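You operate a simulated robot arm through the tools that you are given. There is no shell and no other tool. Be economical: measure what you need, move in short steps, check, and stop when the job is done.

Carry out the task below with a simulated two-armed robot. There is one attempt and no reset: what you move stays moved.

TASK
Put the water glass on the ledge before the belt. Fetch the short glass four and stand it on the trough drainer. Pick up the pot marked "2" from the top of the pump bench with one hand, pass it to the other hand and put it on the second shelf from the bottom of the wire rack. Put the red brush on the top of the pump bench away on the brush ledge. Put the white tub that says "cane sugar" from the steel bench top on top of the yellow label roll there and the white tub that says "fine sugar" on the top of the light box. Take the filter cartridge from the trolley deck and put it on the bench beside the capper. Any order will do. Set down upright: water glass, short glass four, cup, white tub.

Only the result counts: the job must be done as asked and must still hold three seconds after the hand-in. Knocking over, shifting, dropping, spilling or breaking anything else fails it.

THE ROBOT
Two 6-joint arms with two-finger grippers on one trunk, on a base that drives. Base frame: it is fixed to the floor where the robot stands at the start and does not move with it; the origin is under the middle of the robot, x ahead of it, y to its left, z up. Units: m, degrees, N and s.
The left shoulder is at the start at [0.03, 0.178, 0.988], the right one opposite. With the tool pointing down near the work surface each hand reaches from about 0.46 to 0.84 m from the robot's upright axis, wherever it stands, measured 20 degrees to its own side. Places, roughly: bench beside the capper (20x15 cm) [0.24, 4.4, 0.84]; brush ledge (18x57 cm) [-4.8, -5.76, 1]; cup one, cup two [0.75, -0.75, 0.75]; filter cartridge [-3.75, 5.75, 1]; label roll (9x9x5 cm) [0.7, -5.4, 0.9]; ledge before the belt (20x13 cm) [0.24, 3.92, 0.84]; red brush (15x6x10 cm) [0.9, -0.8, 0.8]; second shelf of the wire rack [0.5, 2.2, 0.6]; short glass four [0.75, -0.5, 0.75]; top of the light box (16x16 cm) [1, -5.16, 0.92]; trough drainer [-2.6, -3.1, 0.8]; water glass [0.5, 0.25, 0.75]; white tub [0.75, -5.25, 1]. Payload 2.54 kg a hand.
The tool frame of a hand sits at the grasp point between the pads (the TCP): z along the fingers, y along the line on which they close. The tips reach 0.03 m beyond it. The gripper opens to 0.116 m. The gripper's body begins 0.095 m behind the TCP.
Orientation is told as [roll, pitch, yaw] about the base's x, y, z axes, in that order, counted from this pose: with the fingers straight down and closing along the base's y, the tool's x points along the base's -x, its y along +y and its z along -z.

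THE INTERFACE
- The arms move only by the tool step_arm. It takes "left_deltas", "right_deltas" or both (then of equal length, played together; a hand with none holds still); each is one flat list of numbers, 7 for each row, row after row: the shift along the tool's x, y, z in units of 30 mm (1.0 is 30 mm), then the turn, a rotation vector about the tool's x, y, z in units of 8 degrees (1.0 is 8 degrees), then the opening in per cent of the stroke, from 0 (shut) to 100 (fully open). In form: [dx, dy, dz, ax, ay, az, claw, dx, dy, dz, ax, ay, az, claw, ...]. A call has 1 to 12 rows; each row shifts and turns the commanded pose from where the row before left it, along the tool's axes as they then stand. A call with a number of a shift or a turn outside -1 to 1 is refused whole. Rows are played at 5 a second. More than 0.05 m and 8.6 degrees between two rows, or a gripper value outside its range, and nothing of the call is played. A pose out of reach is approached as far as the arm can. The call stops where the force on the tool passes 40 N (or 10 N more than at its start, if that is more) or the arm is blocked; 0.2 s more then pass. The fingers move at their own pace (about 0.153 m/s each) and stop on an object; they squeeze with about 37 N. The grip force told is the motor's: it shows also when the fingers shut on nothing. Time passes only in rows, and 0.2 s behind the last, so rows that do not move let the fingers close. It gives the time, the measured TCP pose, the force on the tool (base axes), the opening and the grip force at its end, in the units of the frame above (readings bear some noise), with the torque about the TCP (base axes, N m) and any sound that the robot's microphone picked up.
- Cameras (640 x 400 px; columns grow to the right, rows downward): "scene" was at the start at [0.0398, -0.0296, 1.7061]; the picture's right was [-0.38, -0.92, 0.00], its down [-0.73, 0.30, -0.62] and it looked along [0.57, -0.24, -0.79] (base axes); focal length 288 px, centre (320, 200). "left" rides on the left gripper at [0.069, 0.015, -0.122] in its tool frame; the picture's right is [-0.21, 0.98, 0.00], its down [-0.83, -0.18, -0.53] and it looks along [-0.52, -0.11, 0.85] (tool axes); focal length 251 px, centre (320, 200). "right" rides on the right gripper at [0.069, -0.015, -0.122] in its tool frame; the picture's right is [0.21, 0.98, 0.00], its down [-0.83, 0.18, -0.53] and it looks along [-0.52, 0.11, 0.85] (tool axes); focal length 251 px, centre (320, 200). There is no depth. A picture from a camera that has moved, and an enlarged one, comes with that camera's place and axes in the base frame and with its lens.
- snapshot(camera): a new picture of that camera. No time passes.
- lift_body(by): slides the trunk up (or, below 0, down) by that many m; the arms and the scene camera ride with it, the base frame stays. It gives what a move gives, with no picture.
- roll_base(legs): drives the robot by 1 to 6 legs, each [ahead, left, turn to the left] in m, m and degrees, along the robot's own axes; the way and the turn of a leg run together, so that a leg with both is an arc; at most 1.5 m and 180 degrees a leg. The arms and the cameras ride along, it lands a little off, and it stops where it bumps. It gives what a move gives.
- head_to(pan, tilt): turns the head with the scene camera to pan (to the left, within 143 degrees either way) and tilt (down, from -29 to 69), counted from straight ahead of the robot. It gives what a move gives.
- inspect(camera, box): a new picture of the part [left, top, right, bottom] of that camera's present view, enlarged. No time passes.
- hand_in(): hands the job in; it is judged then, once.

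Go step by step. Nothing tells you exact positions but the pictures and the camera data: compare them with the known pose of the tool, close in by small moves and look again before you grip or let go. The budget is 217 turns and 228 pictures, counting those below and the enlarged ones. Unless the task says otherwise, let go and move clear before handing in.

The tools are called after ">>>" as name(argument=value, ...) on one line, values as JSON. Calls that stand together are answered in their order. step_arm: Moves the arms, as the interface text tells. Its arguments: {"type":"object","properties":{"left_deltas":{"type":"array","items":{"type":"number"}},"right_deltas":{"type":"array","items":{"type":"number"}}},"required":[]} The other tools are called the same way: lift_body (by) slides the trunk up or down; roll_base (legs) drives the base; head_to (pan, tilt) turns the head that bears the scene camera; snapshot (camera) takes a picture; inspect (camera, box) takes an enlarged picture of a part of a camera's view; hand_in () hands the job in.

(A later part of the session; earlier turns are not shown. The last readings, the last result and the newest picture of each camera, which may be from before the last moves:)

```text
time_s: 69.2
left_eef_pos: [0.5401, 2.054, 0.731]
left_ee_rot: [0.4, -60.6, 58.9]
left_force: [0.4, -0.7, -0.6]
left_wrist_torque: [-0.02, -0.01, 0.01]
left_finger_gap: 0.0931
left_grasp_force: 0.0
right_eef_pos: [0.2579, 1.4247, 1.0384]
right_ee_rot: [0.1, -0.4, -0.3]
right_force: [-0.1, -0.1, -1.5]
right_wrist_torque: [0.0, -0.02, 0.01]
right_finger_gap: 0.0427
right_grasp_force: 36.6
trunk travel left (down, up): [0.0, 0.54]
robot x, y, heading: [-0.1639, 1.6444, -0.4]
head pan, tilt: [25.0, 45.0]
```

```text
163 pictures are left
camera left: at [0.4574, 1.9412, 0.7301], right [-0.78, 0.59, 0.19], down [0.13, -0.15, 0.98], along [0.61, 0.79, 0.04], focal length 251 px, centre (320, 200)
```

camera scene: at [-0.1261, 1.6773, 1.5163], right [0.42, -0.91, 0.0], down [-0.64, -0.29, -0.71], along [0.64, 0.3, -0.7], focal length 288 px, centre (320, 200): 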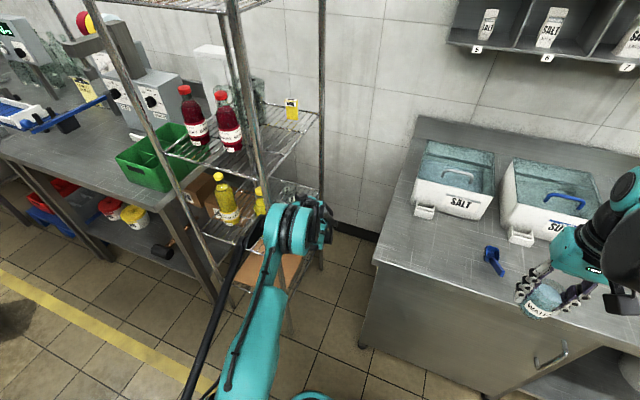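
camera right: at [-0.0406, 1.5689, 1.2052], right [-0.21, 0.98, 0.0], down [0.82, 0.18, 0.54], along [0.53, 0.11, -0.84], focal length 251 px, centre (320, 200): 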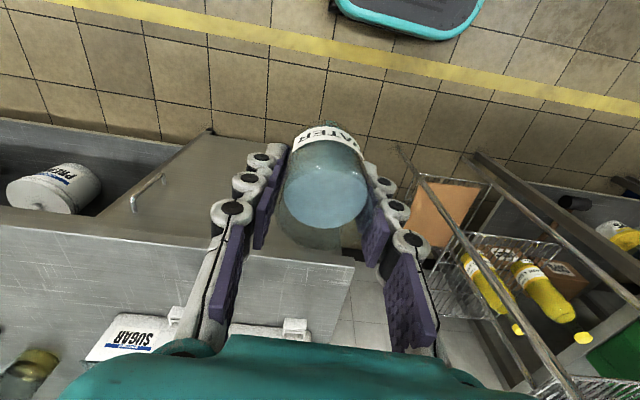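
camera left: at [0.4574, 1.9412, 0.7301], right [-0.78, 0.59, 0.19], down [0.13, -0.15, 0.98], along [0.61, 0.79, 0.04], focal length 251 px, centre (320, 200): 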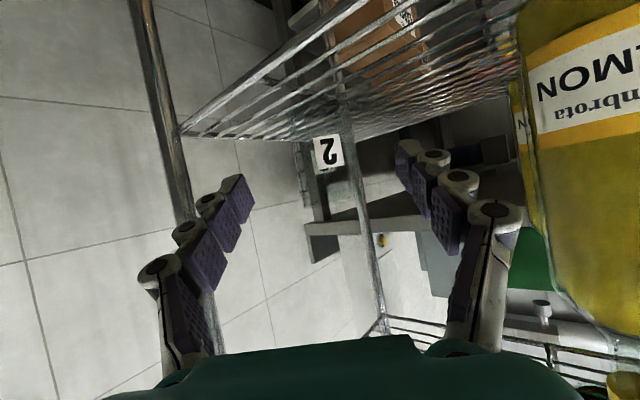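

Pot "2" is standing on the second shelf. I back the hand fully out, then back the base off.

>>> step_arm(left_deltas=[0, 0, -1, 0, 0, 0, 80, 0, 0, -1, 0, 0, 0, 80, 0, 0, -1, 0, 0, 0, 80, 0, 0, -1, 0, 0, 0, 80])

>>> roll_base(legs=[[-0.38, 0, 0]])

>>> lift_body(by=0.2)

>>> step_arm(left_deltas=[0, 0, 0, 0.812, 0, 0.469, 80, 0, 0, 0, 0.812, 0, 0.469, 80, 0, 0, 0, 0.812, 0, 0.469, 80, 0, 0, 0, 0.812, 0, 0.469, 80, 0, 0, 0, 0.812, 0, 0.469, 80, 0, 0, 0, 0.812, 0, 0.469, 80, 0, 0, 0, 0.812, 0, 0.469, 80, 0, 0, 0, 0.812, 0, 0.469, 80])

>>> head_to(pan=45, tilt=25)

>>> snapshot(camera="scene")

```text
time_s: 70.2
left_eef_pos: [0.4883, 1.9644, 0.7897]
left_ee_rot: [0.4, -60.6, 58.9]
left_force: [0.3, -0.2, 0.1]
left_wrist_torque: [0.01, 0.03, 0.02]
left_finger_gap: 0.0926
left_grasp_force: 0.0
right_eef_pos: [0.2582, 1.4237, 1.0379]
right_ee_rot: [0.2, -0.4, -0.2]
right_force: [0.3, 0.1, -1.0]
right_wrist_torque: [0.02, -0.02, 0.0]
right_finger_gap: 0.0427
right_grasp_force: 37.0
trunk travel left (down, up): [0.0, 0.54]
robot x, y, heading: [-0.1623, 1.6437, -0.4]
head pan, tilt: [25.0, 45.0]
```

```text
time_s: 72.6
left_eef_pos: [0.1078, 1.9676, 0.7905]
left_ee_rot: [0.4, -60.7, 59.1]
left_force: [1.1, 0.5, 1.4]
left_wrist_torque: [0.0, 0.01, -0.06]
left_finger_gap: 0.0929
left_grasp_force: 0.0
right_eef_pos: [-0.1214, 1.4271, 1.0381]
right_ee_rot: [0.2, -0.4, 0.1]
right_force: [-0.3, 0.4, -1.4]
right_wrist_torque: [0.0, -0.05, 0.05]
right_finger_gap: 0.0423
right_grasp_force: 37.3
trunk travel left (down, up): [0.0, 0.54]
robot x, y, heading: [-0.5458, 1.6459, -0.1]
head pan, tilt: [25.0, 45.0]
```

```text
time_s: 74.8
left_eef_pos: [0.1082, 1.9683, 0.9887]
left_ee_rot: [0.4, -60.5, 59.1]
left_force: [0.5, 0.9, -0.1]
left_wrist_torque: [-0.03, -0.03, 0.0]
left_finger_gap: 0.093
left_grasp_force: 0.0
right_eef_pos: [-0.12, 1.4269, 1.2372]
right_ee_rot: [0.2, -0.3, 0.0]
right_force: [0.3, -0.3, -1.6]
right_wrist_torque: [-0.01, -0.01, 0.01]
right_finger_gap: 0.0426
right_grasp_force: 36.9
trunk travel left (down, up): [-0.2, 0.34]
robot x, y, heading: [-0.5454, 1.6474, -0.0]
head pan, tilt: [25.0, 45.0]
```

```text
time_s: 76.6
left_eef_pos: [0.1074, 1.9699, 0.9891]
left_ee_rot: [1.0, -60.0, -1.4]
left_force: [-0.3, -0.4, 0.0]
left_wrist_torque: [-0.01, -0.04, 0.0]
left_finger_gap: 0.0928
left_grasp_force: 0.0
right_eef_pos: [-0.121, 1.4278, 1.2377]
right_ee_rot: [0.1, -0.4, 0.1]
right_force: [0.2, -0.1, -1.2]
right_wrist_torque: [-0.01, 0.0, 0.01]
right_finger_gap: 0.0426
right_grasp_force: 37.1
trunk travel left (down, up): [-0.2, 0.34]
robot x, y, heading: [-0.5431, 1.6455, -0.3]
head pan, tilt: [25.0, 45.0]
```

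```text
time_s: 77.4
left_eef_pos: [0.1072, 1.9681, 0.9891]
left_ee_rot: [1.1, -60.1, -1.4]
left_force: [0.8, -0.3, 0.5]
left_wrist_torque: [-0.03, -0.02, 0.0]
left_finger_gap: 0.0929
left_grasp_force: 0.0
right_eef_pos: [-0.1203, 1.428, 1.2392]
right_ee_rot: [0.1, -0.4, 0.0]
right_force: [-0.1, 0.2, -1.2]
right_wrist_torque: [-0.02, 0.02, 0.02]
right_finger_gap: 0.0426
right_grasp_force: 37.2
trunk travel left (down, up): [-0.2, 0.34]
robot x, y, heading: [-0.5465, 1.6469, -0.3]
head pan, tilt: [45.0, 25.0]
```

```text
162 pictures are left
camera scene: at [-0.5101, 1.7124, 1.7462], right [0.71, -0.71, 0.0], down [-0.3, -0.3, -0.91], along [0.64, 0.64, -0.42], focal length 288 px, centre (320, 200)
```

scene: 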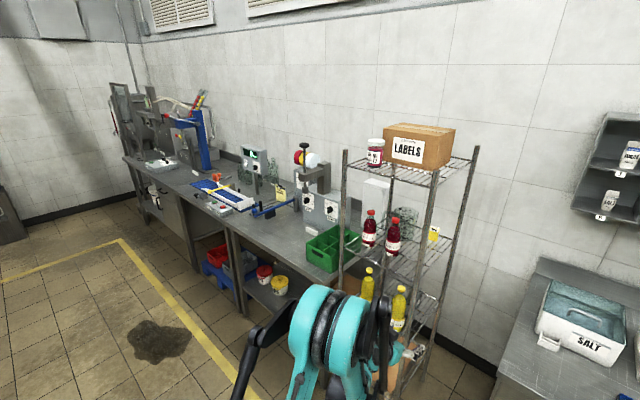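

Next: drive around the floor puddle (~(-0.3,3.5)) to the belt bench at y≈4.1.

>>> roll_base(legs=[[-0.4, 0, 0], [0, 1.25, 0], [0, 1.2, 0], [0.38, 0, 0]])

>>> head_to(pan=-10, tilt=40)

>>> snapshot(camera="scene")

>>> snapshot(camera="right")

```text
time_s: 93.5
left_eef_pos: [0.1177, 4.3988, 0.9882]
left_ee_rot: [1.1, -60.1, -2.2]
left_force: [0.7, 0.1, 0.6]
left_wrist_torque: [0.03, -0.03, 0.02]
left_finger_gap: 0.0929
left_grasp_force: 0.2
right_eef_pos: [-0.117, 3.8604, 1.2373]
right_ee_rot: [0.1, -0.4, -0.6]
right_force: [0.6, 0.3, -1.5]
right_wrist_torque: [-0.02, 0.0, 0.0]
right_finger_gap: 0.0428
right_grasp_force: 37.4
trunk travel left (down, up): [-0.2, 0.34]
robot x, y, heading: [-0.5419, 4.086, -0.7]
head pan, tilt: [45.0, 25.0]
```

```text
time_s: 94.7
left_eef_pos: [0.1163, 4.4008, 0.9877]
left_ee_rot: [1.1, -60.1, -2.2]
left_force: [-0.6, -0.1, -0.4]
left_wrist_torque: [0.01, -0.01, -0.01]
left_finger_gap: 0.093
left_grasp_force: 0.1
right_eef_pos: [-0.117, 3.86, 1.2377]
right_ee_rot: [0.1, -0.3, -0.6]
right_force: [0.3, 0.0, -1.5]
right_wrist_torque: [0.0, -0.06, 0.01]
right_finger_gap: 0.0427
right_grasp_force: 36.9
trunk travel left (down, up): [-0.2, 0.34]
robot x, y, heading: [-0.5412, 4.0845, -0.8]
head pan, tilt: [-10.0, 40.0]
```

```text
161 pictures are left
camera scene: at [-0.4861, 4.0697, 1.723], right [-0.18, -0.98, 0.0], down [-0.63, 0.12, -0.77], along [0.75, -0.14, -0.64], focal length 288 px, centre (320, 200)
```

scene: 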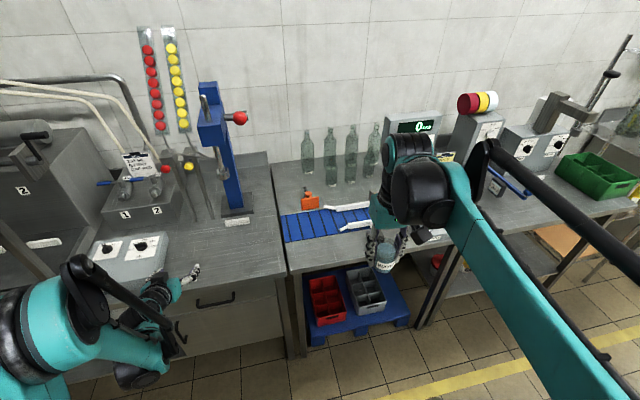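

```text
160 pictures are left
camera right: at [-0.1867, 3.845, 1.358], right [-0.2, 0.98, 0.0], down [0.82, 0.17, 0.54], along [0.53, 0.11, -0.84], focal length 251 px, centre (320, 200)
```

right: 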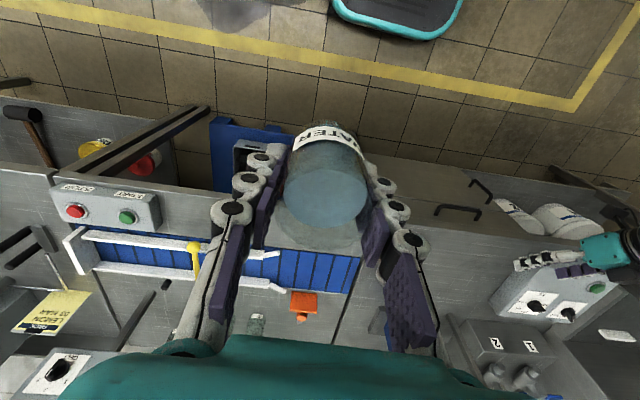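

I see the belt and the strip of bench before it, near (0.24,3.92). Enlarge to check it is free.

>>> inspect(camera="scene", box=[170, 150, 460, 300])

>>> inspect(camera="right", box=[40, 150, 520, 360])

```text
2.21 times, centred on (315, 225) of scene
camera zoom: at [-0.4861, 4.0697, 1.723], right [-0.18, -0.98, 0.0], down [-0.63, 0.12, -0.77], along [0.75, -0.14, -0.64], focal length 635 px, centre (331, 145)
```

zoom: 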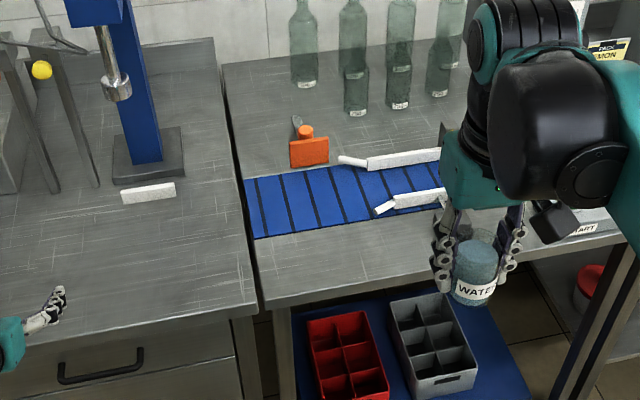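

```text
1.33 times, centred on (280, 255) of right
camera zoom: at [-0.1867, 3.845, 1.358], right [-0.2, 0.98, 0.0], down [0.82, 0.17, 0.54], along [0.53, 0.11, -0.84], focal length 335 px, centre (373, 127)
```

zoom: 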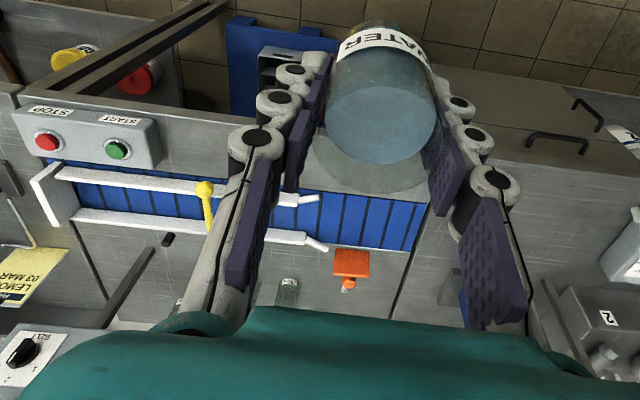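

Ledge free: x 0.16–0.30. I roll ahead 0.15 and bring the glass over it.

>>> roll_base(legs=[[0.15, 0, 0.5]])

>>> step_arm(right_deltas=[-0.6, 0.2, 0, 0, 0, 0, 0, -0.9, 0.25, 0, 0, 0, 0, 0, -0.9, 0.25, 0, 0, 0, 0, 0, -0.9, 0.25, 0.3, 0, 0, 0, 0, -0.9, 0.25, 0.6, 0, 0, 0, 0, -0.9, 0.25, 0.7, 0, 0, 0, 0, -0.9, 0.25, 0.9, 0, 0, 0, 0, -0.7, 0.25, 0.9, 0, 0, 0, 0, 0, 0, 1, 0, 0, 0, 0, 0, 0, 1, 0, 0, 0, 0, 0, 0, 1, 0, 0, 0, 0, 0, 0, 1, 0, 0, 0, 0])

>>> snapshot(camera="right")

>>> snapshot(camera="scene")

```text
time_s: 96.1
left_eef_pos: [0.2675, 4.4023, 0.989]
left_ee_rot: [1.1, -60.0, -1.7]
left_force: [0.5, -0.3, -0.4]
left_wrist_torque: [-0.01, 0.01, 0.0]
left_finger_gap: 0.0928
left_grasp_force: 0.0
right_eef_pos: [0.0371, 3.8632, 1.238]
right_ee_rot: [0.2, -0.3, -0.1]
right_force: [0.7, -0.5, -1.1]
right_wrist_torque: [-0.01, 0.02, -0.03]
right_finger_gap: 0.0424
right_grasp_force: 36.8
trunk travel left (down, up): [-0.2, 0.34]
robot x, y, heading: [-0.3892, 4.0842, -0.2]
head pan, tilt: [-10.0, 40.0]
```

```text
time_s: 98.7
left_eef_pos: [0.266, 4.4026, 0.9888]
left_ee_rot: [1.1, -60.1, -1.8]
left_force: [0.4, -0.6, 0.5]
left_wrist_torque: [0.01, -0.03, 0.04]
left_finger_gap: 0.0926
left_grasp_force: 0.0
right_eef_pos: [0.2405, 3.9217, 1.0161]
right_ee_rot: [0.1, -0.4, -0.1]
right_force: [0.2, -0.3, -1.1]
right_wrist_torque: [0.0, -0.02, -0.02]
right_finger_gap: 0.0424
right_grasp_force: 37.3
trunk travel left (down, up): [-0.2, 0.34]
robot x, y, heading: [-0.3871, 4.0852, -0.1]
head pan, tilt: [-10.0, 40.0]
```

```text
157 pictures are left
camera right: at [0.1709, 3.9052, 1.1368], right [-0.21, 0.98, 0.0], down [0.82, 0.18, 0.54], along [0.53, 0.12, -0.84], focal length 251 px, centre (320, 200)
```

right: 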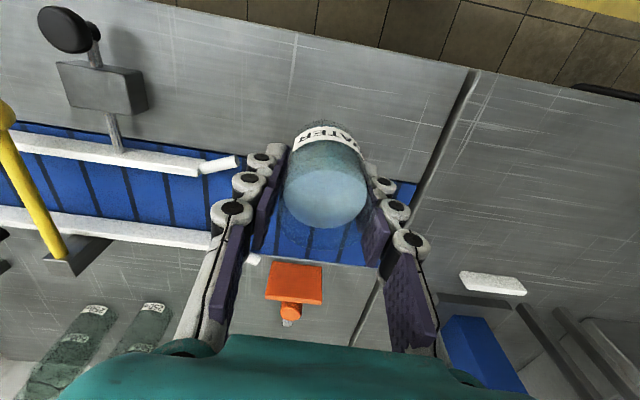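

```text
156 pictures are left
camera scene: at [-0.3333, 4.0688, 1.7229], right [-0.18, -0.98, 0.0], down [-0.63, 0.11, -0.77], along [0.75, -0.14, -0.64], focal length 288 px, centre (320, 200)
```

scene: 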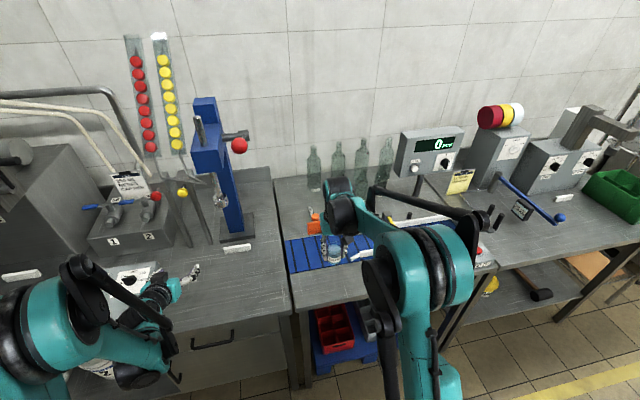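

Aligned over the ledge. Lower to just above, then in small steps to contact.

>>> step_arm(right_deltas=[0.27, 0, 0.8, 0, 0, 0, 0, 0, 0, 0.8, 0, 0, 0, 0, 0, 0, 0.8, 0, 0, 0, 0, 0, 0, 0.8, 0, 0, 0, 0, 0, 0, 0, 0, 0, 0, 0])

>>> inspect(camera="scene", box=[280, 210, 400, 310])

>>> snapshot(camera="right")

```text
time_s: 99.9
left_eef_pos: [0.2653, 4.4029, 0.9891]
left_ee_rot: [1.0, -60.1, -1.7]
left_force: [-0.7, -0.4, -0.4]
left_wrist_torque: [0.01, -0.01, -0.01]
left_finger_gap: 0.0927
left_grasp_force: 0.0
right_eef_pos: [0.2324, 3.9209, 0.921]
right_ee_rot: [0.1, -0.5, -0.2]
right_force: [-0.4, -0.3, -1.0]
right_wrist_torque: [-0.03, -0.05, 0.04]
right_finger_gap: 0.0426
right_grasp_force: 37.0
trunk travel left (down, up): [-0.2, 0.34]
robot x, y, heading: [-0.3877, 4.085, -0.4]
head pan, tilt: [-10.0, 40.0]
```

```text
4.00 times, centred on (340, 260) of scene
camera zoom: at [-0.3348, 4.069, 1.723], right [-0.18, -0.98, 0.0], down [-0.63, 0.11, -0.77], along [0.75, -0.14, -0.64], focal length 1151 px, centre (240, -40)
```

zoom: 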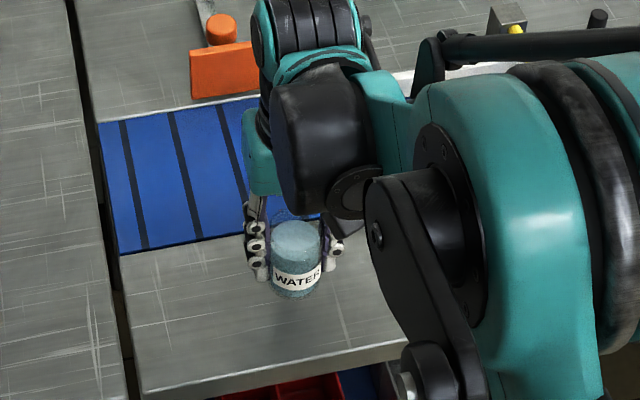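

```text
154 pictures are left
camera right: at [0.1626, 3.9054, 1.0413], right [-0.21, 0.98, 0.0], down [0.82, 0.18, 0.54], along [0.53, 0.11, -0.84], focal length 251 px, centre (320, 200)
```

right: 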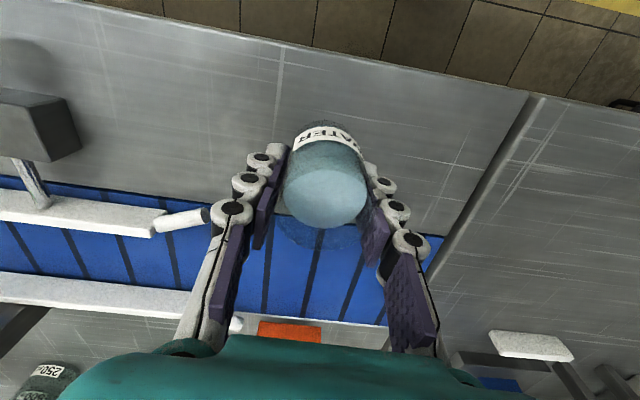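

>>> step_arm(right_deltas=[0, 0, 0.3, 0, 0, 0, 0, 0, 0, 0.2, 0, 0, 0, 0, 0, 0, 0.15, 0, 0, 0, 0, 0, 0, 0.12, 0, 0, 0, 0, 0, 0, 0.12, 0, 0, 0, 0, 0, 0, 0.12, 0, 0, 0, 0, 0, 0, 0.12, 0, 0, 0, 0])

>>> snapshot(camera="right")

```text
time_s: 101.5
left_eef_pos: [0.2664, 4.4039, 0.9902]
left_ee_rot: [1.1, -60.0, -1.8]
left_force: [0.3, -0.3, 0.6]
left_wrist_torque: [-0.03, -0.03, -0.03]
left_finger_gap: 0.0927
left_grasp_force: 0.0
right_eef_pos: [0.2321, 3.9201, 0.8877]
right_ee_rot: [0.1, -0.5, 0.0]
right_force: [2.7, -0.5, 5.2]
right_wrist_torque: [-0.1, 0.03, 0.05]
right_finger_gap: 0.0425
right_grasp_force: 37.0
trunk travel left (down, up): [-0.2, 0.34]
robot x, y, heading: [-0.389, 4.0821, 0.0]
head pan, tilt: [-10.0, 40.0]
```

```text
153 pictures are left
camera right: at [0.1624, 3.9053, 1.0081], right [-0.21, 0.98, 0.0], down [0.82, 0.18, 0.54], along [0.53, 0.11, -0.84], focal length 251 px, centre (320, 200)
```

right: 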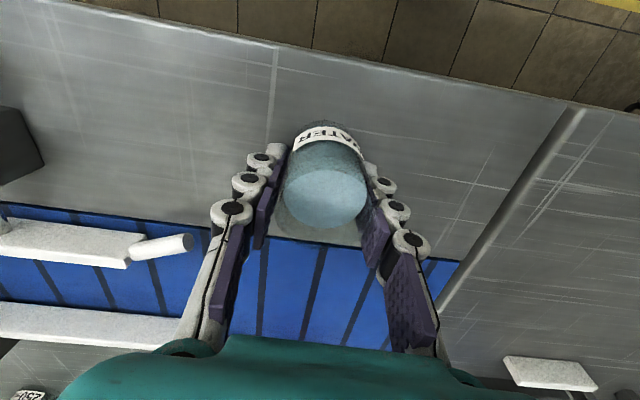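

Touching (5 N). Open and withdraw straight up.

>>> step_arm(right_deltas=[0, 0, 0, 0, 0, 0, 50, 0, 0, 0, 0, 0, 0, 70, 0, 0, 0, 0, 0, 0, 85, 0, 0, 0, 0, 0, 0, 85, 0, 0, -0.7, 0, 0, 0, 85, 0, 0, -1, 0, 0, 0, 85, 0, 0, -1, 0, 0, 0, 85, 0, 0, -1, 0, 0, 0, 85, 0, 0, -1, 0, 0, 0, 85, 0, 0, -1, 0, 0, 0, 85])

>>> snapshot(camera="right")

>>> head_to(pan=20, tilt=40)

>>> snapshot(camera="scene")

```text
time_s: 103.7
left_eef_pos: [0.2643, 4.4035, 0.99]
left_ee_rot: [1.1, -60.1, -1.7]
left_force: [-0.3, 0.3, 0.0]
left_wrist_torque: [0.02, -0.02, 0.0]
left_finger_gap: 0.0926
left_grasp_force: 0.1
right_eef_pos: [0.2298, 3.9206, 1.0596]
right_ee_rot: [0.1, -0.4, -0.1]
right_force: [0.1, 0.1, 0.7]
right_wrist_torque: [0.01, -0.03, -0.01]
right_finger_gap: 0.0988
right_grasp_force: 0.0
trunk travel left (down, up): [-0.2, 0.34]
robot x, y, heading: [-0.3841, 4.0858, -0.5]
head pan, tilt: [-10.0, 40.0]
```

```text
152 pictures are left
camera right: at [0.1601, 3.9052, 1.1798], right [-0.21, 0.98, 0.0], down [0.82, 0.18, 0.54], along [0.53, 0.11, -0.84], focal length 251 px, centre (320, 200)
```

right: 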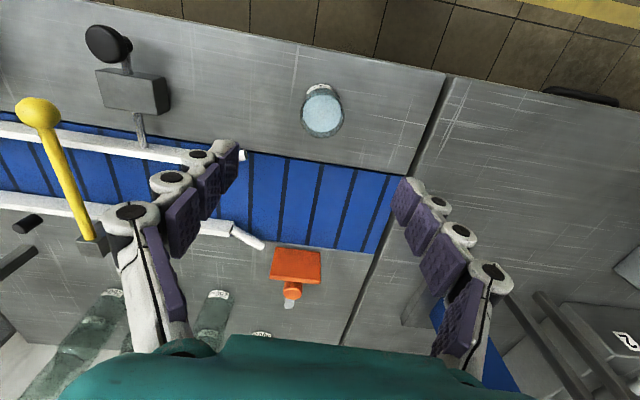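

```text
time_s: 104.6
left_eef_pos: [0.2657, 4.403, 0.9894]
left_ee_rot: [1.1, -60.1, -1.6]
left_force: [-0.4, -0.1, 0.2]
left_wrist_torque: [0.0, 0.04, -0.02]
left_finger_gap: 0.0927
left_grasp_force: 0.1
right_eef_pos: [0.2302, 3.9205, 1.0578]
right_ee_rot: [0.1, -0.5, -0.1]
right_force: [-0.2, -0.1, 0.0]
right_wrist_torque: [0.0, 0.0, -0.03]
right_finger_gap: 0.0986
right_grasp_force: 0.2
trunk travel left (down, up): [-0.2, 0.34]
robot x, y, heading: [-0.3868, 4.085, -0.3]
head pan, tilt: [20.0, 40.0]
```

```text
151 pictures are left
camera scene: at [-0.338, 4.1127, 1.7229], right [0.34, -0.94, 0.0], down [-0.61, -0.22, -0.77], along [0.72, 0.26, -0.64], focal length 288 px, centre (320, 200)
```

scene: 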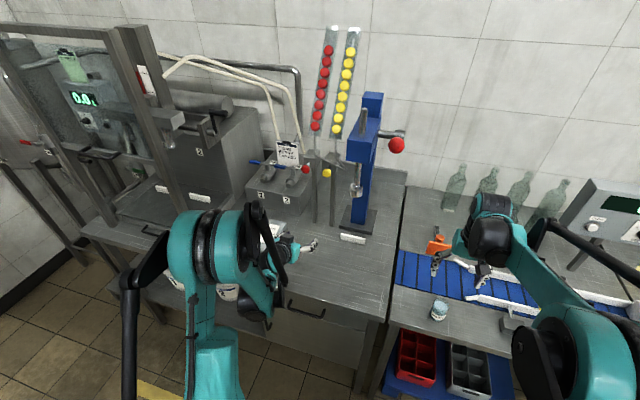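

The water glass stands on the ledge before the belt. Now fold the arms, back off, and turn toward the trolley.

>>> step_arm(left_deltas=[0, 0, -0.6, 0, 0.9375, 0, 100, 0, 0, -0.6, 0, 0.9375, 0, 100, 0, 0, -0.6, 0, 0.9375, 0, 100, 0, 0, -0.6, 0, 0.9375, 0, 100, 0, 0, -0.6, 0, 0.9375, 0, 100, 0, 0, -0.6, 0, 0.9375, 0, 100, 0, 0, -0.6, 0, 0.9375, 0, 100, 0, 0, -0.3, 0, 0.9375, 0, 100], right_deltas=[0, 0, -0.7, 0, 0, 0, 100, 0.8, 0, -0.5, 0, 0, 0, 100, 0.8, 0, 0, 0, 0, 0, 100, 0.8, 0, 0, 0, 0, 0, 100, 0.8, 0, 0, 0, 0, 0, 100, 0.8, 0, 0, 0, 0, 0, 100, 0.8, 0, 0, 0, 0, 0, 100, 0, 0, 0, 0, 0, 0, 100])

>>> roll_base(legs=[[-0.55, 0.25, 0], [0, 0, 90]])

>>> head_to(pan=60, tilt=18)

>>> snapshot(camera="scene")

```text
time_s: 106.4
left_eef_pos: [0.1909, 4.4032, 1.0954]
left_ee_rot: [0.5, 0.2, -0.8]
left_force: [0.2, -0.2, -0.9]
left_wrist_torque: [-0.02, 0.03, -0.02]
left_finger_gap: 0.1159
left_grasp_force: 0.1
right_eef_pos: [0.0882, 3.9223, 1.0921]
right_ee_rot: [0.2, -0.4, -0.1]
right_force: [0.0, 0.3, -1.0]
right_wrist_torque: [0.01, 0.04, -0.01]
right_finger_gap: 0.1159
right_grasp_force: 0.0
trunk travel left (down, up): [-0.2, 0.34]
robot x, y, heading: [-0.3889, 4.0853, -0.4]
head pan, tilt: [20.0, 40.0]
```

```text
time_s: 113.7
left_eef_pos: [-1.2581, 4.9151, 1.0955]
left_ee_rot: [0.5, -0.1, 89.4]
left_force: [-0.8, -0.3, 0.2]
left_wrist_torque: [0.0, -0.04, -0.02]
left_finger_gap: 0.1161
left_grasp_force: 0.1
right_eef_pos: [-0.7759, 4.811, 1.0936]
right_ee_rot: [0.2, -0.5, 90.1]
right_force: [0.4, -0.4, -0.4]
right_wrist_torque: [0.0, 0.01, 0.02]
right_finger_gap: 0.1161
right_grasp_force: 0.1
trunk travel left (down, up): [-0.2, 0.34]
robot x, y, heading: [-0.9384, 4.3368, 90.0]
head pan, tilt: [20.0, 40.0]
```

```text
time_s: 114.7
left_eef_pos: [-1.2581, 4.9149, 1.0958]
left_ee_rot: [0.7, -0.2, 89.5]
left_force: [0.3, -0.8, -0.3]
left_wrist_torque: [-0.02, 0.02, -0.01]
left_finger_gap: 0.1159
left_grasp_force: 0.1
right_eef_pos: [-0.7743, 4.8117, 1.0941]
right_ee_rot: [0.0, -0.4, 90.0]
right_force: [-0.1, 0.0, 0.6]
right_wrist_torque: [0.02, 0.0, -0.01]
right_finger_gap: 0.1158
right_grasp_force: 0.1
trunk travel left (down, up): [-0.2, 0.34]
robot x, y, heading: [-0.9386, 4.3405, 89.6]
head pan, tilt: [60.0, 18.0]
```

```text
150 pictures are left
camera scene: at [-1.0179, 4.3527, 1.7576], right [0.5, 0.86, 0.0], down [0.27, -0.16, -0.95], along [-0.82, 0.48, -0.31], focal length 288 px, centre (320, 200)
```

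scene: 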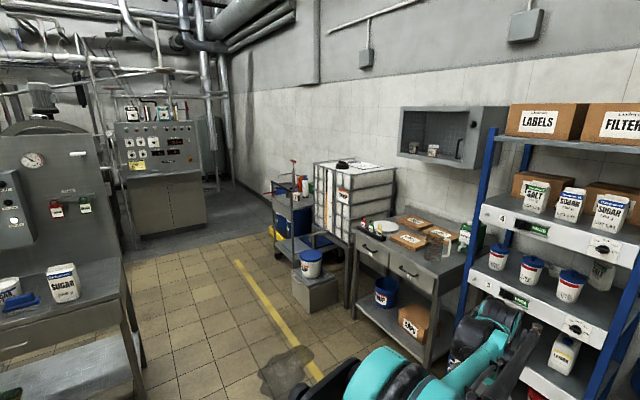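

The trolley is between the IBC tank and the aisle. Enlarge.

>>> inspect(camera="scene", box=[240, 140, 400, 320])

```text
2.22 times, centred on (320, 230) of scene
camera zoom: at [-1.0179, 4.3527, 1.7576], right [0.5, 0.86, 0.0], down [0.27, -0.16, -0.95], along [-0.82, 0.48, -0.31], focal length 640 px, centre (320, 133)
```

zoom: 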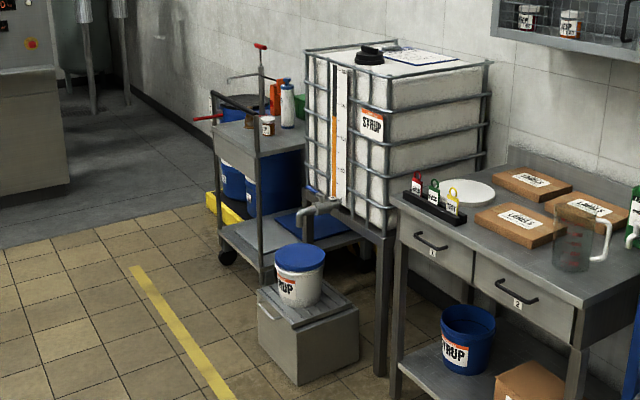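

Trolley front is at about y=5.5, x −3.9…−3.5. I strafe down the aisle facing +y.

>>> roll_base(legs=[[0.3, 0, 0], [0, 1.3, 0], [0, 1.1, 0]])

>>> head_to(pan=15, tilt=35)

>>> snapshot(camera="scene")

```text
time_s: 128.1
left_eef_pos: [-3.6574, 5.1838, 1.095]
left_ee_rot: [0.5, 0.0, 90.5]
left_force: [-0.5, -0.5, -0.2]
left_wrist_torque: [-0.02, 0.04, 0.0]
left_finger_gap: 0.1161
left_grasp_force: 0.0
right_eef_pos: [-3.1749, 5.0904, 1.0935]
right_ee_rot: [0.0, -0.4, 91.1]
right_force: [0.1, -0.4, -0.4]
right_wrist_torque: [0.02, 0.02, -0.05]
right_finger_gap: 0.1159
right_grasp_force: 0.0
trunk travel left (down, up): [-0.2, 0.34]
robot x, y, heading: [-3.3257, 4.6149, 91.1]
head pan, tilt: [60.0, 18.0]
```

```text
time_s: 129.2
left_eef_pos: [-3.659, 5.1844, 1.0949]
left_ee_rot: [0.5, -0.1, 90.5]
left_force: [0.4, -0.3, -0.2]
left_wrist_torque: [0.01, 0.02, -0.02]
left_finger_gap: 0.1158
left_grasp_force: 0.0
right_eef_pos: [-3.1741, 5.091, 1.095]
right_ee_rot: [0.1, -0.4, 91.2]
right_force: [-0.7, 0.1, -0.4]
right_wrist_torque: [-0.02, 0.01, 0.01]
right_finger_gap: 0.1159
right_grasp_force: 0.1
trunk travel left (down, up): [-0.2, 0.34]
robot x, y, heading: [-3.3288, 4.6125, 91.3]
head pan, tilt: [15.0, 35.0]
```

```text
148 pictures are left
camera scene: at [-3.3508, 4.6668, 1.7305], right [0.96, 0.28, 0.0], down [0.16, -0.55, -0.82], along [-0.23, 0.79, -0.57], focal length 288 px, centre (320, 200)
```

scene: 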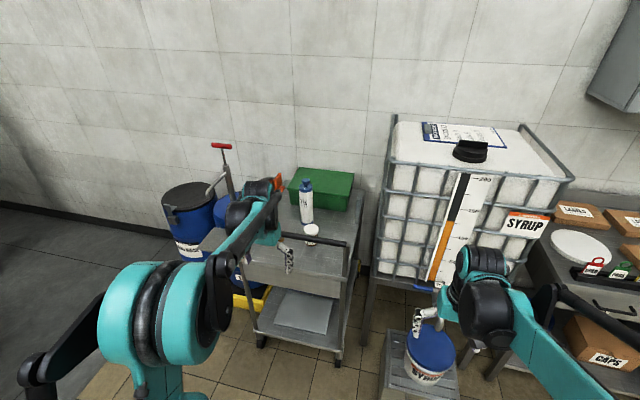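

>>> inspect(camera="scene", box=[190, 130, 370, 270])

>>> snapshot(camera="left")

```text
2.86 times, centred on (280, 200) of scene
camera zoom: at [-3.3508, 4.6668, 1.7305], right [0.96, 0.28, 0.0], down [0.16, -0.55, -0.82], along [-0.23, 0.79, -0.57], focal length 822 px, centre (434, 200)
```

zoom: 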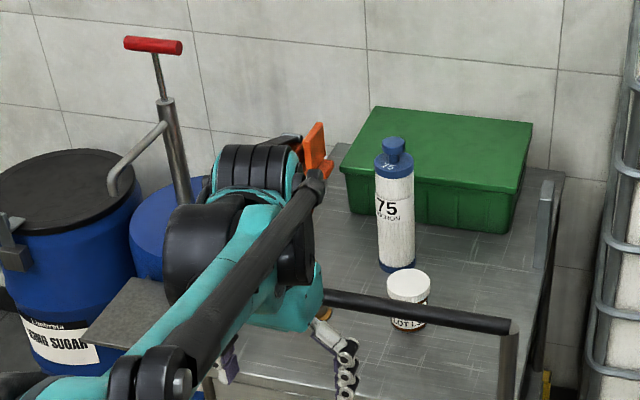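

```text
146 pictures are left
camera left: at [-3.6718, 5.1144, 1.2166], right [-0.98, 0.21, 0.01], down [0.18, 0.83, 0.53], along [0.1, 0.52, -0.85], focal length 251 px, centre (320, 200)
```

left: 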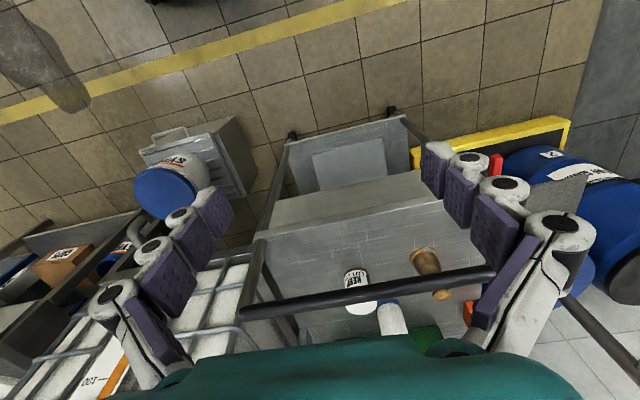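

The filter cartridge is the white/blue cylinder "75 MICRON" at about (−3.735,5.727), standing on deck z≈0.80, top ≈1.04. I raise the left hand and move closer.

>>> step_arm(left_deltas=[0, 0, -1, 0, 0, 0, 100, 0, 0, -1, 0, 0, 0, 100])

>>> roll_base(legs=[[0, 0.2, 0], [0.38, 0, 0]])

>>> snapshot(camera="left")

>>> snapshot(camera="scene")

```text
time_s: 129.8
left_eef_pos: [-3.6582, 5.1835, 1.1562]
left_ee_rot: [0.5, -0.1, 90.5]
left_force: [-0.1, 0.4, 0.0]
left_wrist_torque: [0.01, 0.01, -0.01]
left_finger_gap: 0.1161
left_grasp_force: 0.1
right_eef_pos: [-3.1748, 5.0911, 1.0937]
right_ee_rot: [0.1, -0.5, 91.1]
right_force: [0.2, -0.3, 0.0]
right_wrist_torque: [-0.02, -0.02, -0.05]
right_finger_gap: 0.1161
right_grasp_force: 0.0
trunk travel left (down, up): [-0.2, 0.34]
robot x, y, heading: [-3.3268, 4.6114, 91.0]
head pan, tilt: [15.0, 35.0]
```

```text
time_s: 133.4
left_eef_pos: [-3.8674, 5.5593, 1.1553]
left_ee_rot: [0.5, -0.2, 90.6]
left_force: [-0.6, 0.5, 0.1]
left_wrist_torque: [-0.04, 0.0, -0.03]
left_finger_gap: 0.1159
left_grasp_force: 0.0
right_eef_pos: [-3.3839, 5.4679, 1.0941]
right_ee_rot: [0.0, -0.3, 91.2]
right_force: [-0.4, -0.3, -0.1]
right_wrist_torque: [-0.03, 0.01, 0.02]
right_finger_gap: 0.1161
right_grasp_force: 0.1
trunk travel left (down, up): [-0.2, 0.34]
robot x, y, heading: [-3.5358, 4.9838, 91.2]
head pan, tilt: [15.0, 35.0]
```

```text
145 pictures are left
camera left: at [-3.8801, 5.4904, 1.2762], right [-0.98, 0.2, 0.01], down [0.18, 0.83, 0.53], along [0.1, 0.52, -0.85], focal length 251 px, centre (320, 200)
```

left: 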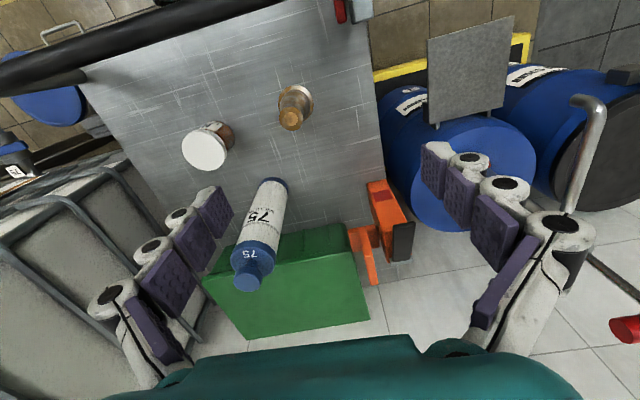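

```text
144 pictures are left
camera scene: at [-3.5594, 5.043, 1.7305], right [0.96, 0.28, 0.0], down [0.16, -0.55, -0.82], along [-0.23, 0.79, -0.57], focal length 288 px, centre (320, 200)
```

scene: 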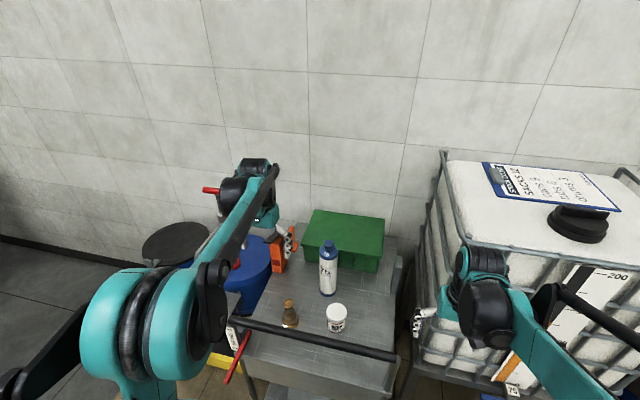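

Refined: cartridge axis (−3.738,5.721), top 1.05. Moving the left hand above it.

>>> step_arm(left_deltas=[-0.9, -0.72, 0, 0, 0, 0, 100, -0.9, -0.72, 0, 0, 0, 0, 100, -0.9, -0.72, 0, 0, 0, 0, 100, -0.9, -0.72, 0, 0, 0, 0, 100, -0.9, -0.72, 0, 0, 0, 0, 100, -0.9, -0.72, 0, 0, 0, 0, 100, 0, 0, 0.8, 0, 0, 0, 100, 0, 0, 0, 0, 0, 0, 100])

>>> snapshot(camera="left")

```text
time_s: 135.2
left_eef_pos: [-3.7383, 5.7237, 1.1299]
left_ee_rot: [0.7, -0.1, 90.5]
left_force: [1.2, 0.1, -0.5]
left_wrist_torque: [0.0, -0.01, 0.03]
left_finger_gap: 0.1158
left_grasp_force: 0.1
right_eef_pos: [-3.3828, 5.4656, 1.0931]
right_ee_rot: [0.1, -0.4, 91.2]
right_force: [1.0, 0.1, 0.3]
right_wrist_torque: [-0.01, 0.03, -0.01]
right_finger_gap: 0.1161
right_grasp_force: 0.0
trunk travel left (down, up): [-0.2, 0.34]
robot x, y, heading: [-3.5373, 4.9898, 90.9]
head pan, tilt: [15.0, 35.0]
```

```text
143 pictures are left
camera left: at [-3.7525, 5.6538, 1.2519], right [-0.98, 0.2, 0.01], down [0.18, 0.83, 0.53], along [0.1, 0.52, -0.85], focal length 251 px, centre (320, 200)
```

left: 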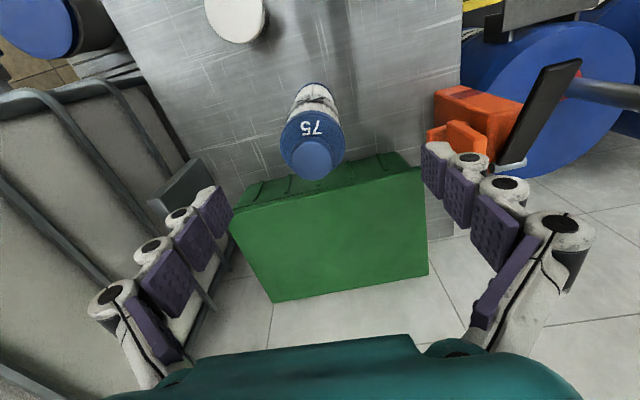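

>>> step_arm(left_deltas=[-0.15, -0.2, 0.9, 0, 0, 0, 100, 0, 0, 0.9, 0, 0, 0, 100, 0, 0, 0.9, 0, 0, 0, 100, 0, 0, 0.9, 0, 0, 0, 100, 0, 0, 0.7, 0, 0, 0, 100, 0, 0, 0, 0, 0, 0, 100])

>>> snapshot(camera="left")

>>> inspect(camera="scene", box=[220, 160, 400, 340])

```text
time_s: 136.6
left_eef_pos: [-3.7348, 5.7269, 1.0002]
left_ee_rot: [0.4, 0.0, 90.6]
left_force: [0.1, 0.7, 0.5]
left_wrist_torque: [0.03, 0.01, -0.03]
left_finger_gap: 0.1162
left_grasp_force: 0.0
right_eef_pos: [-3.3837, 5.4667, 1.0943]
right_ee_rot: [0.1, -0.4, 91.2]
right_force: [-0.4, 0.1, 0.4]
right_wrist_torque: [-0.01, -0.03, 0.02]
right_finger_gap: 0.1161
right_grasp_force: 0.0
trunk travel left (down, up): [-0.2, 0.34]
robot x, y, heading: [-3.5335, 4.9849, 91.2]
head pan, tilt: [15.0, 35.0]
```

```text
142 pictures are left
camera left: at [-3.7476, 5.6571, 1.1224], right [-0.98, 0.2, 0.01], down [0.18, 0.83, 0.53], along [0.1, 0.52, -0.85], focal length 251 px, centre (320, 200)
```

left: 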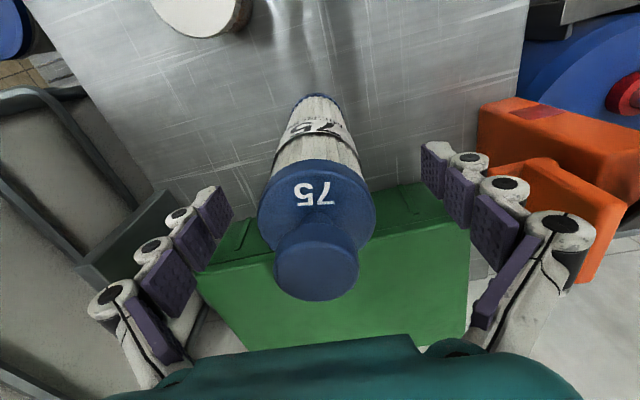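

```text
2.22 times, centred on (310, 250) of scene
camera zoom: at [-3.5593, 5.0416, 1.7305], right [0.96, 0.28, 0.0], down [0.16, -0.55, -0.82], along [-0.23, 0.79, -0.57], focal length 640 px, centre (342, 89)
```

zoom: 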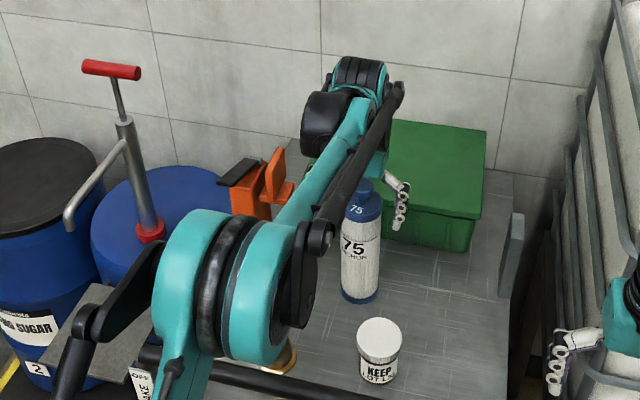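

Body shoulder is 2 cm above the TCP. A bit lower, close, and lift.

>>> step_arm(left_deltas=[0, 0, 0.4, 0, 0, 0, 100, 0, 0, 0, 0, 0, 0, 0, 0, 0, 0, 0, 0, 0, 0, 0, 0, 0, 0, 0, 0, 0, 0, 0, 0, 0, 0, 0, 0, 0, 0, -0.5, 0, 0, 0, 0, 0, 0, -0.9, 0, 0, 0, 0, 0, 0, -0.9, 0, 0, 0, 0, 0, 0, -0.9, 0, 0, 0, 0, 0, 0, -0.9, 0, 0, 0, 0])

>>> snapshot(camera="left")

```text
time_s: 138.8
left_eef_pos: [-3.7325, 5.7277, 1.1127]
left_ee_rot: [0.5, -0.1, 90.6]
left_force: [0.1, 0.1, -2.1]
left_wrist_torque: [-0.04, 0.01, -0.01]
left_finger_gap: 0.0635
left_grasp_force: 36.9
right_eef_pos: [-3.3826, 5.4661, 1.0939]
right_ee_rot: [0.0, -0.4, 91.2]
right_force: [0.0, 0.0, -0.1]
right_wrist_torque: [-0.02, 0.0, 0.0]
right_finger_gap: 0.116
right_grasp_force: 0.0
trunk travel left (down, up): [-0.2, 0.34]
robot x, y, heading: [-3.5385, 4.985, 90.9]
head pan, tilt: [15.0, 35.0]
```

```text
140 pictures are left
camera left: at [-3.7465, 5.658, 1.2341], right [-0.98, 0.2, 0.01], down [0.18, 0.83, 0.53], along [0.1, 0.52, -0.85], focal length 251 px, centre (320, 200)
```

left: 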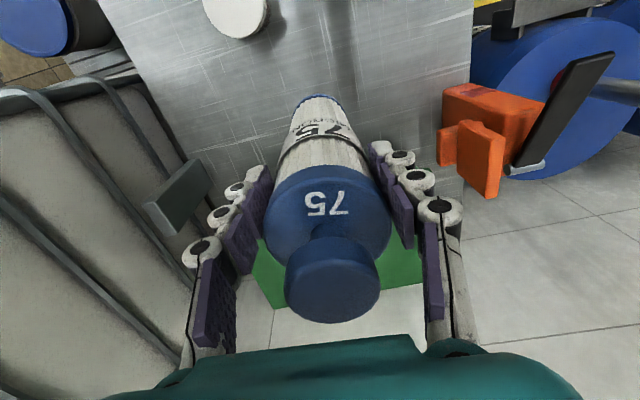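

Cartridge held. Lift the trunk, back out, and draw the arm in.

>>> lift_body(by=0.2)

>>> roll_base(legs=[[-0.4, 0, 0]])

>>> step_arm(left_deltas=[0.9, 0, 0, 0, 0, 0, 0, 0.9, 0, 0, 0, 0, 0, 0, 0.9, 0, 0, 0, 0, 0, 0, 0.9, 0, 0, 0, 0, 0, 0, 0.9, 0, 0, 0, 0, 0, 0, 0.9, 0, 0, 0, 0, 0, 0, 0.9, 0, 0, 0, 0, 0, 0])

>>> head_to(pan=-30, tilt=25)

>>> snapshot(camera="scene")

```text
time_s: 141.0
left_eef_pos: [-3.733, 5.7277, 1.3128]
left_ee_rot: [0.4, -0.1, 90.6]
left_force: [-0.1, 0.3, -2.2]
left_wrist_torque: [-0.04, 0.0, 0.03]
left_finger_gap: 0.0637
left_grasp_force: 37.3
right_eef_pos: [-3.3831, 5.4667, 1.2945]
right_ee_rot: [0.2, -0.4, 91.3]
right_force: [0.0, 0.6, 1.0]
right_wrist_torque: [0.0, 0.0, 0.0]
right_finger_gap: 0.1161
right_grasp_force: 0.1
trunk travel left (down, up): [-0.4, 0.14]
robot x, y, heading: [-3.5373, 4.9865, 91.4]
head pan, tilt: [15.0, 35.0]
```

```text
time_s: 143.5
left_eef_pos: [-3.7255, 5.3302, 1.3116]
left_ee_rot: [0.5, 0.0, 90.6]
left_force: [-0.8, -0.1, -1.7]
left_wrist_torque: [-0.03, -0.03, 0.02]
left_finger_gap: 0.0639
left_grasp_force: 36.9
right_eef_pos: [-3.3765, 5.0692, 1.2951]
right_ee_rot: [0.1, -0.4, 91.2]
right_force: [-0.2, 0.3, 0.1]
right_wrist_torque: [0.0, -0.01, 0.05]
right_finger_gap: 0.1161
right_grasp_force: 0.0
trunk travel left (down, up): [-0.4, 0.14]
robot x, y, heading: [-3.5267, 4.592, 91.4]
head pan, tilt: [15.0, 35.0]
```

```text
time_s: 145.1
left_eef_pos: [-3.7254, 5.1391, 1.3122]
left_ee_rot: [0.5, -0.3, 90.6]
left_force: [0.7, -0.4, -2.1]
left_wrist_torque: [-0.03, -0.01, -0.01]
left_finger_gap: 0.0635
left_grasp_force: 37.2
right_eef_pos: [-3.3755, 5.0663, 1.2944]
right_ee_rot: [0.2, -0.5, 91.2]
right_force: [0.3, -0.7, 0.3]
right_wrist_torque: [0.03, 0.01, 0.02]
right_finger_gap: 0.1158
right_grasp_force: 0.1
trunk travel left (down, up): [-0.4, 0.14]
robot x, y, heading: [-3.5288, 4.5921, 91.2]
head pan, tilt: [15.0, 35.0]
```

```text
time_s: 146.2
left_eef_pos: [-3.7242, 5.1407, 1.3113]
left_ee_rot: [0.5, -0.1, 90.6]
left_force: [0.9, -0.1, -2.2]
left_wrist_torque: [-0.04, -0.04, 0.0]
left_finger_gap: 0.0636
left_grasp_force: 36.5
right_eef_pos: [-3.3757, 5.0668, 1.2941]
right_ee_rot: [0.1, -0.4, 91.3]
right_force: [-0.3, 0.0, -0.7]
right_wrist_torque: [-0.04, 0.02, 0.02]
right_finger_gap: 0.1161
right_grasp_force: 0.1
trunk travel left (down, up): [-0.4, 0.14]
robot x, y, heading: [-3.5254, 4.5872, 91.4]
head pan, tilt: [-30.0, 25.0]
```

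```text
139 pictures are left
camera scene: at [-3.4828, 4.6396, 1.9462], right [0.88, -0.48, 0.0], down [-0.2, -0.37, -0.91], along [0.44, 0.79, -0.42], focal length 288 px, centre (320, 200)
```

scene: 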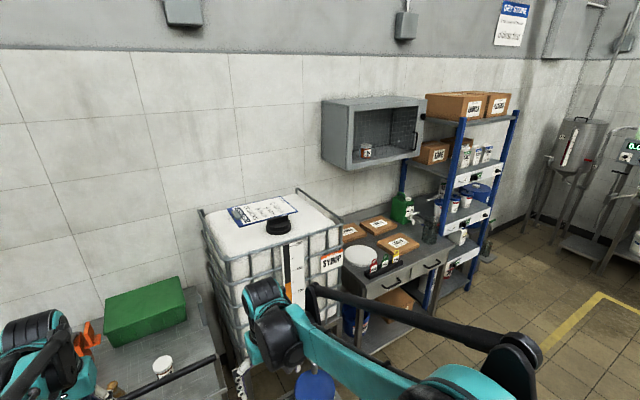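

Drive back to the capper bench.

>>> roll_base(legs=[[0, -1.3, 0], [0, -1.25, 0], [0, 0, -91], [0, -0.4, 0], [0.4, 0, 0]])

>>> head_to(pan=15, tilt=45)

>>> snapshot(camera="scene")

>>> snapshot(camera="left")

```text
time_s: 166.7
left_eef_pos: [-0.0172, 4.4646, 1.3113]
left_ee_rot: [0.5, -0.2, 0.7]
left_force: [-0.4, -0.8, -2.4]
left_wrist_torque: [0.01, 0.05, -0.02]
left_finger_gap: 0.0637
left_grasp_force: 37.1
right_eef_pos: [-0.0891, 4.1159, 1.2934]
right_ee_rot: [0.1, -0.4, 1.2]
right_force: [-0.2, 0.1, 0.4]
right_wrist_torque: [-0.02, 0.0, 0.01]
right_finger_gap: 0.1159
right_grasp_force: 0.1
trunk travel left (down, up): [-0.4, 0.14]
robot x, y, heading: [-0.5694, 4.2657, 1.4]
head pan, tilt: [-30.0, 25.0]
```

```text
time_s: 167.8
left_eef_pos: [-0.0162, 4.4644, 1.3122]
left_ee_rot: [0.4, 0.0, 0.6]
left_force: [0.3, 0.1, -2.0]
left_wrist_torque: [0.0, 0.06, 0.02]
left_finger_gap: 0.0636
left_grasp_force: 36.2
right_eef_pos: [-0.0879, 4.1162, 1.2934]
right_ee_rot: [0.1, -0.3, 1.2]
right_force: [0.3, 0.0, 0.0]
right_wrist_torque: [-0.03, -0.02, 0.02]
right_finger_gap: 0.1157
right_grasp_force: 0.2
trunk travel left (down, up): [-0.4, 0.14]
robot x, y, heading: [-0.5626, 4.2662, 1.4]
head pan, tilt: [15.0, 45.0]
```

```text
138 pictures are left
camera scene: at [-0.5185, 4.2885, 1.9157], right [0.28, -0.96, 0.0], down [-0.68, -0.2, -0.71], along [0.68, 0.2, -0.71], focal length 288 px, centre (320, 200)
```

scene: 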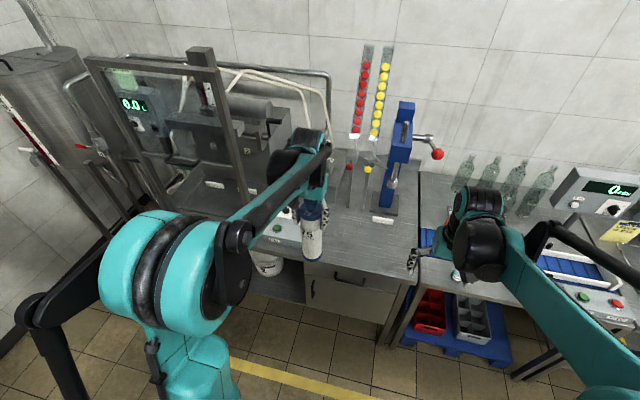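

```text
137 pictures are left
camera left: at [-0.0854, 4.4774, 1.4332], right [0.2, 0.98, 0.01], down [0.83, -0.18, 0.53], along [0.52, -0.1, -0.85], focal length 251 px, centre (320, 200)
```

left: 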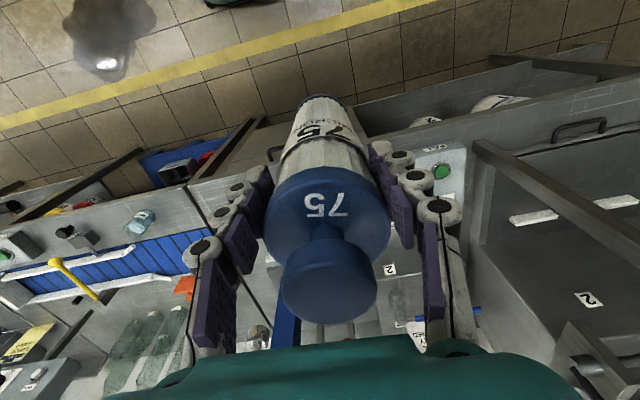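

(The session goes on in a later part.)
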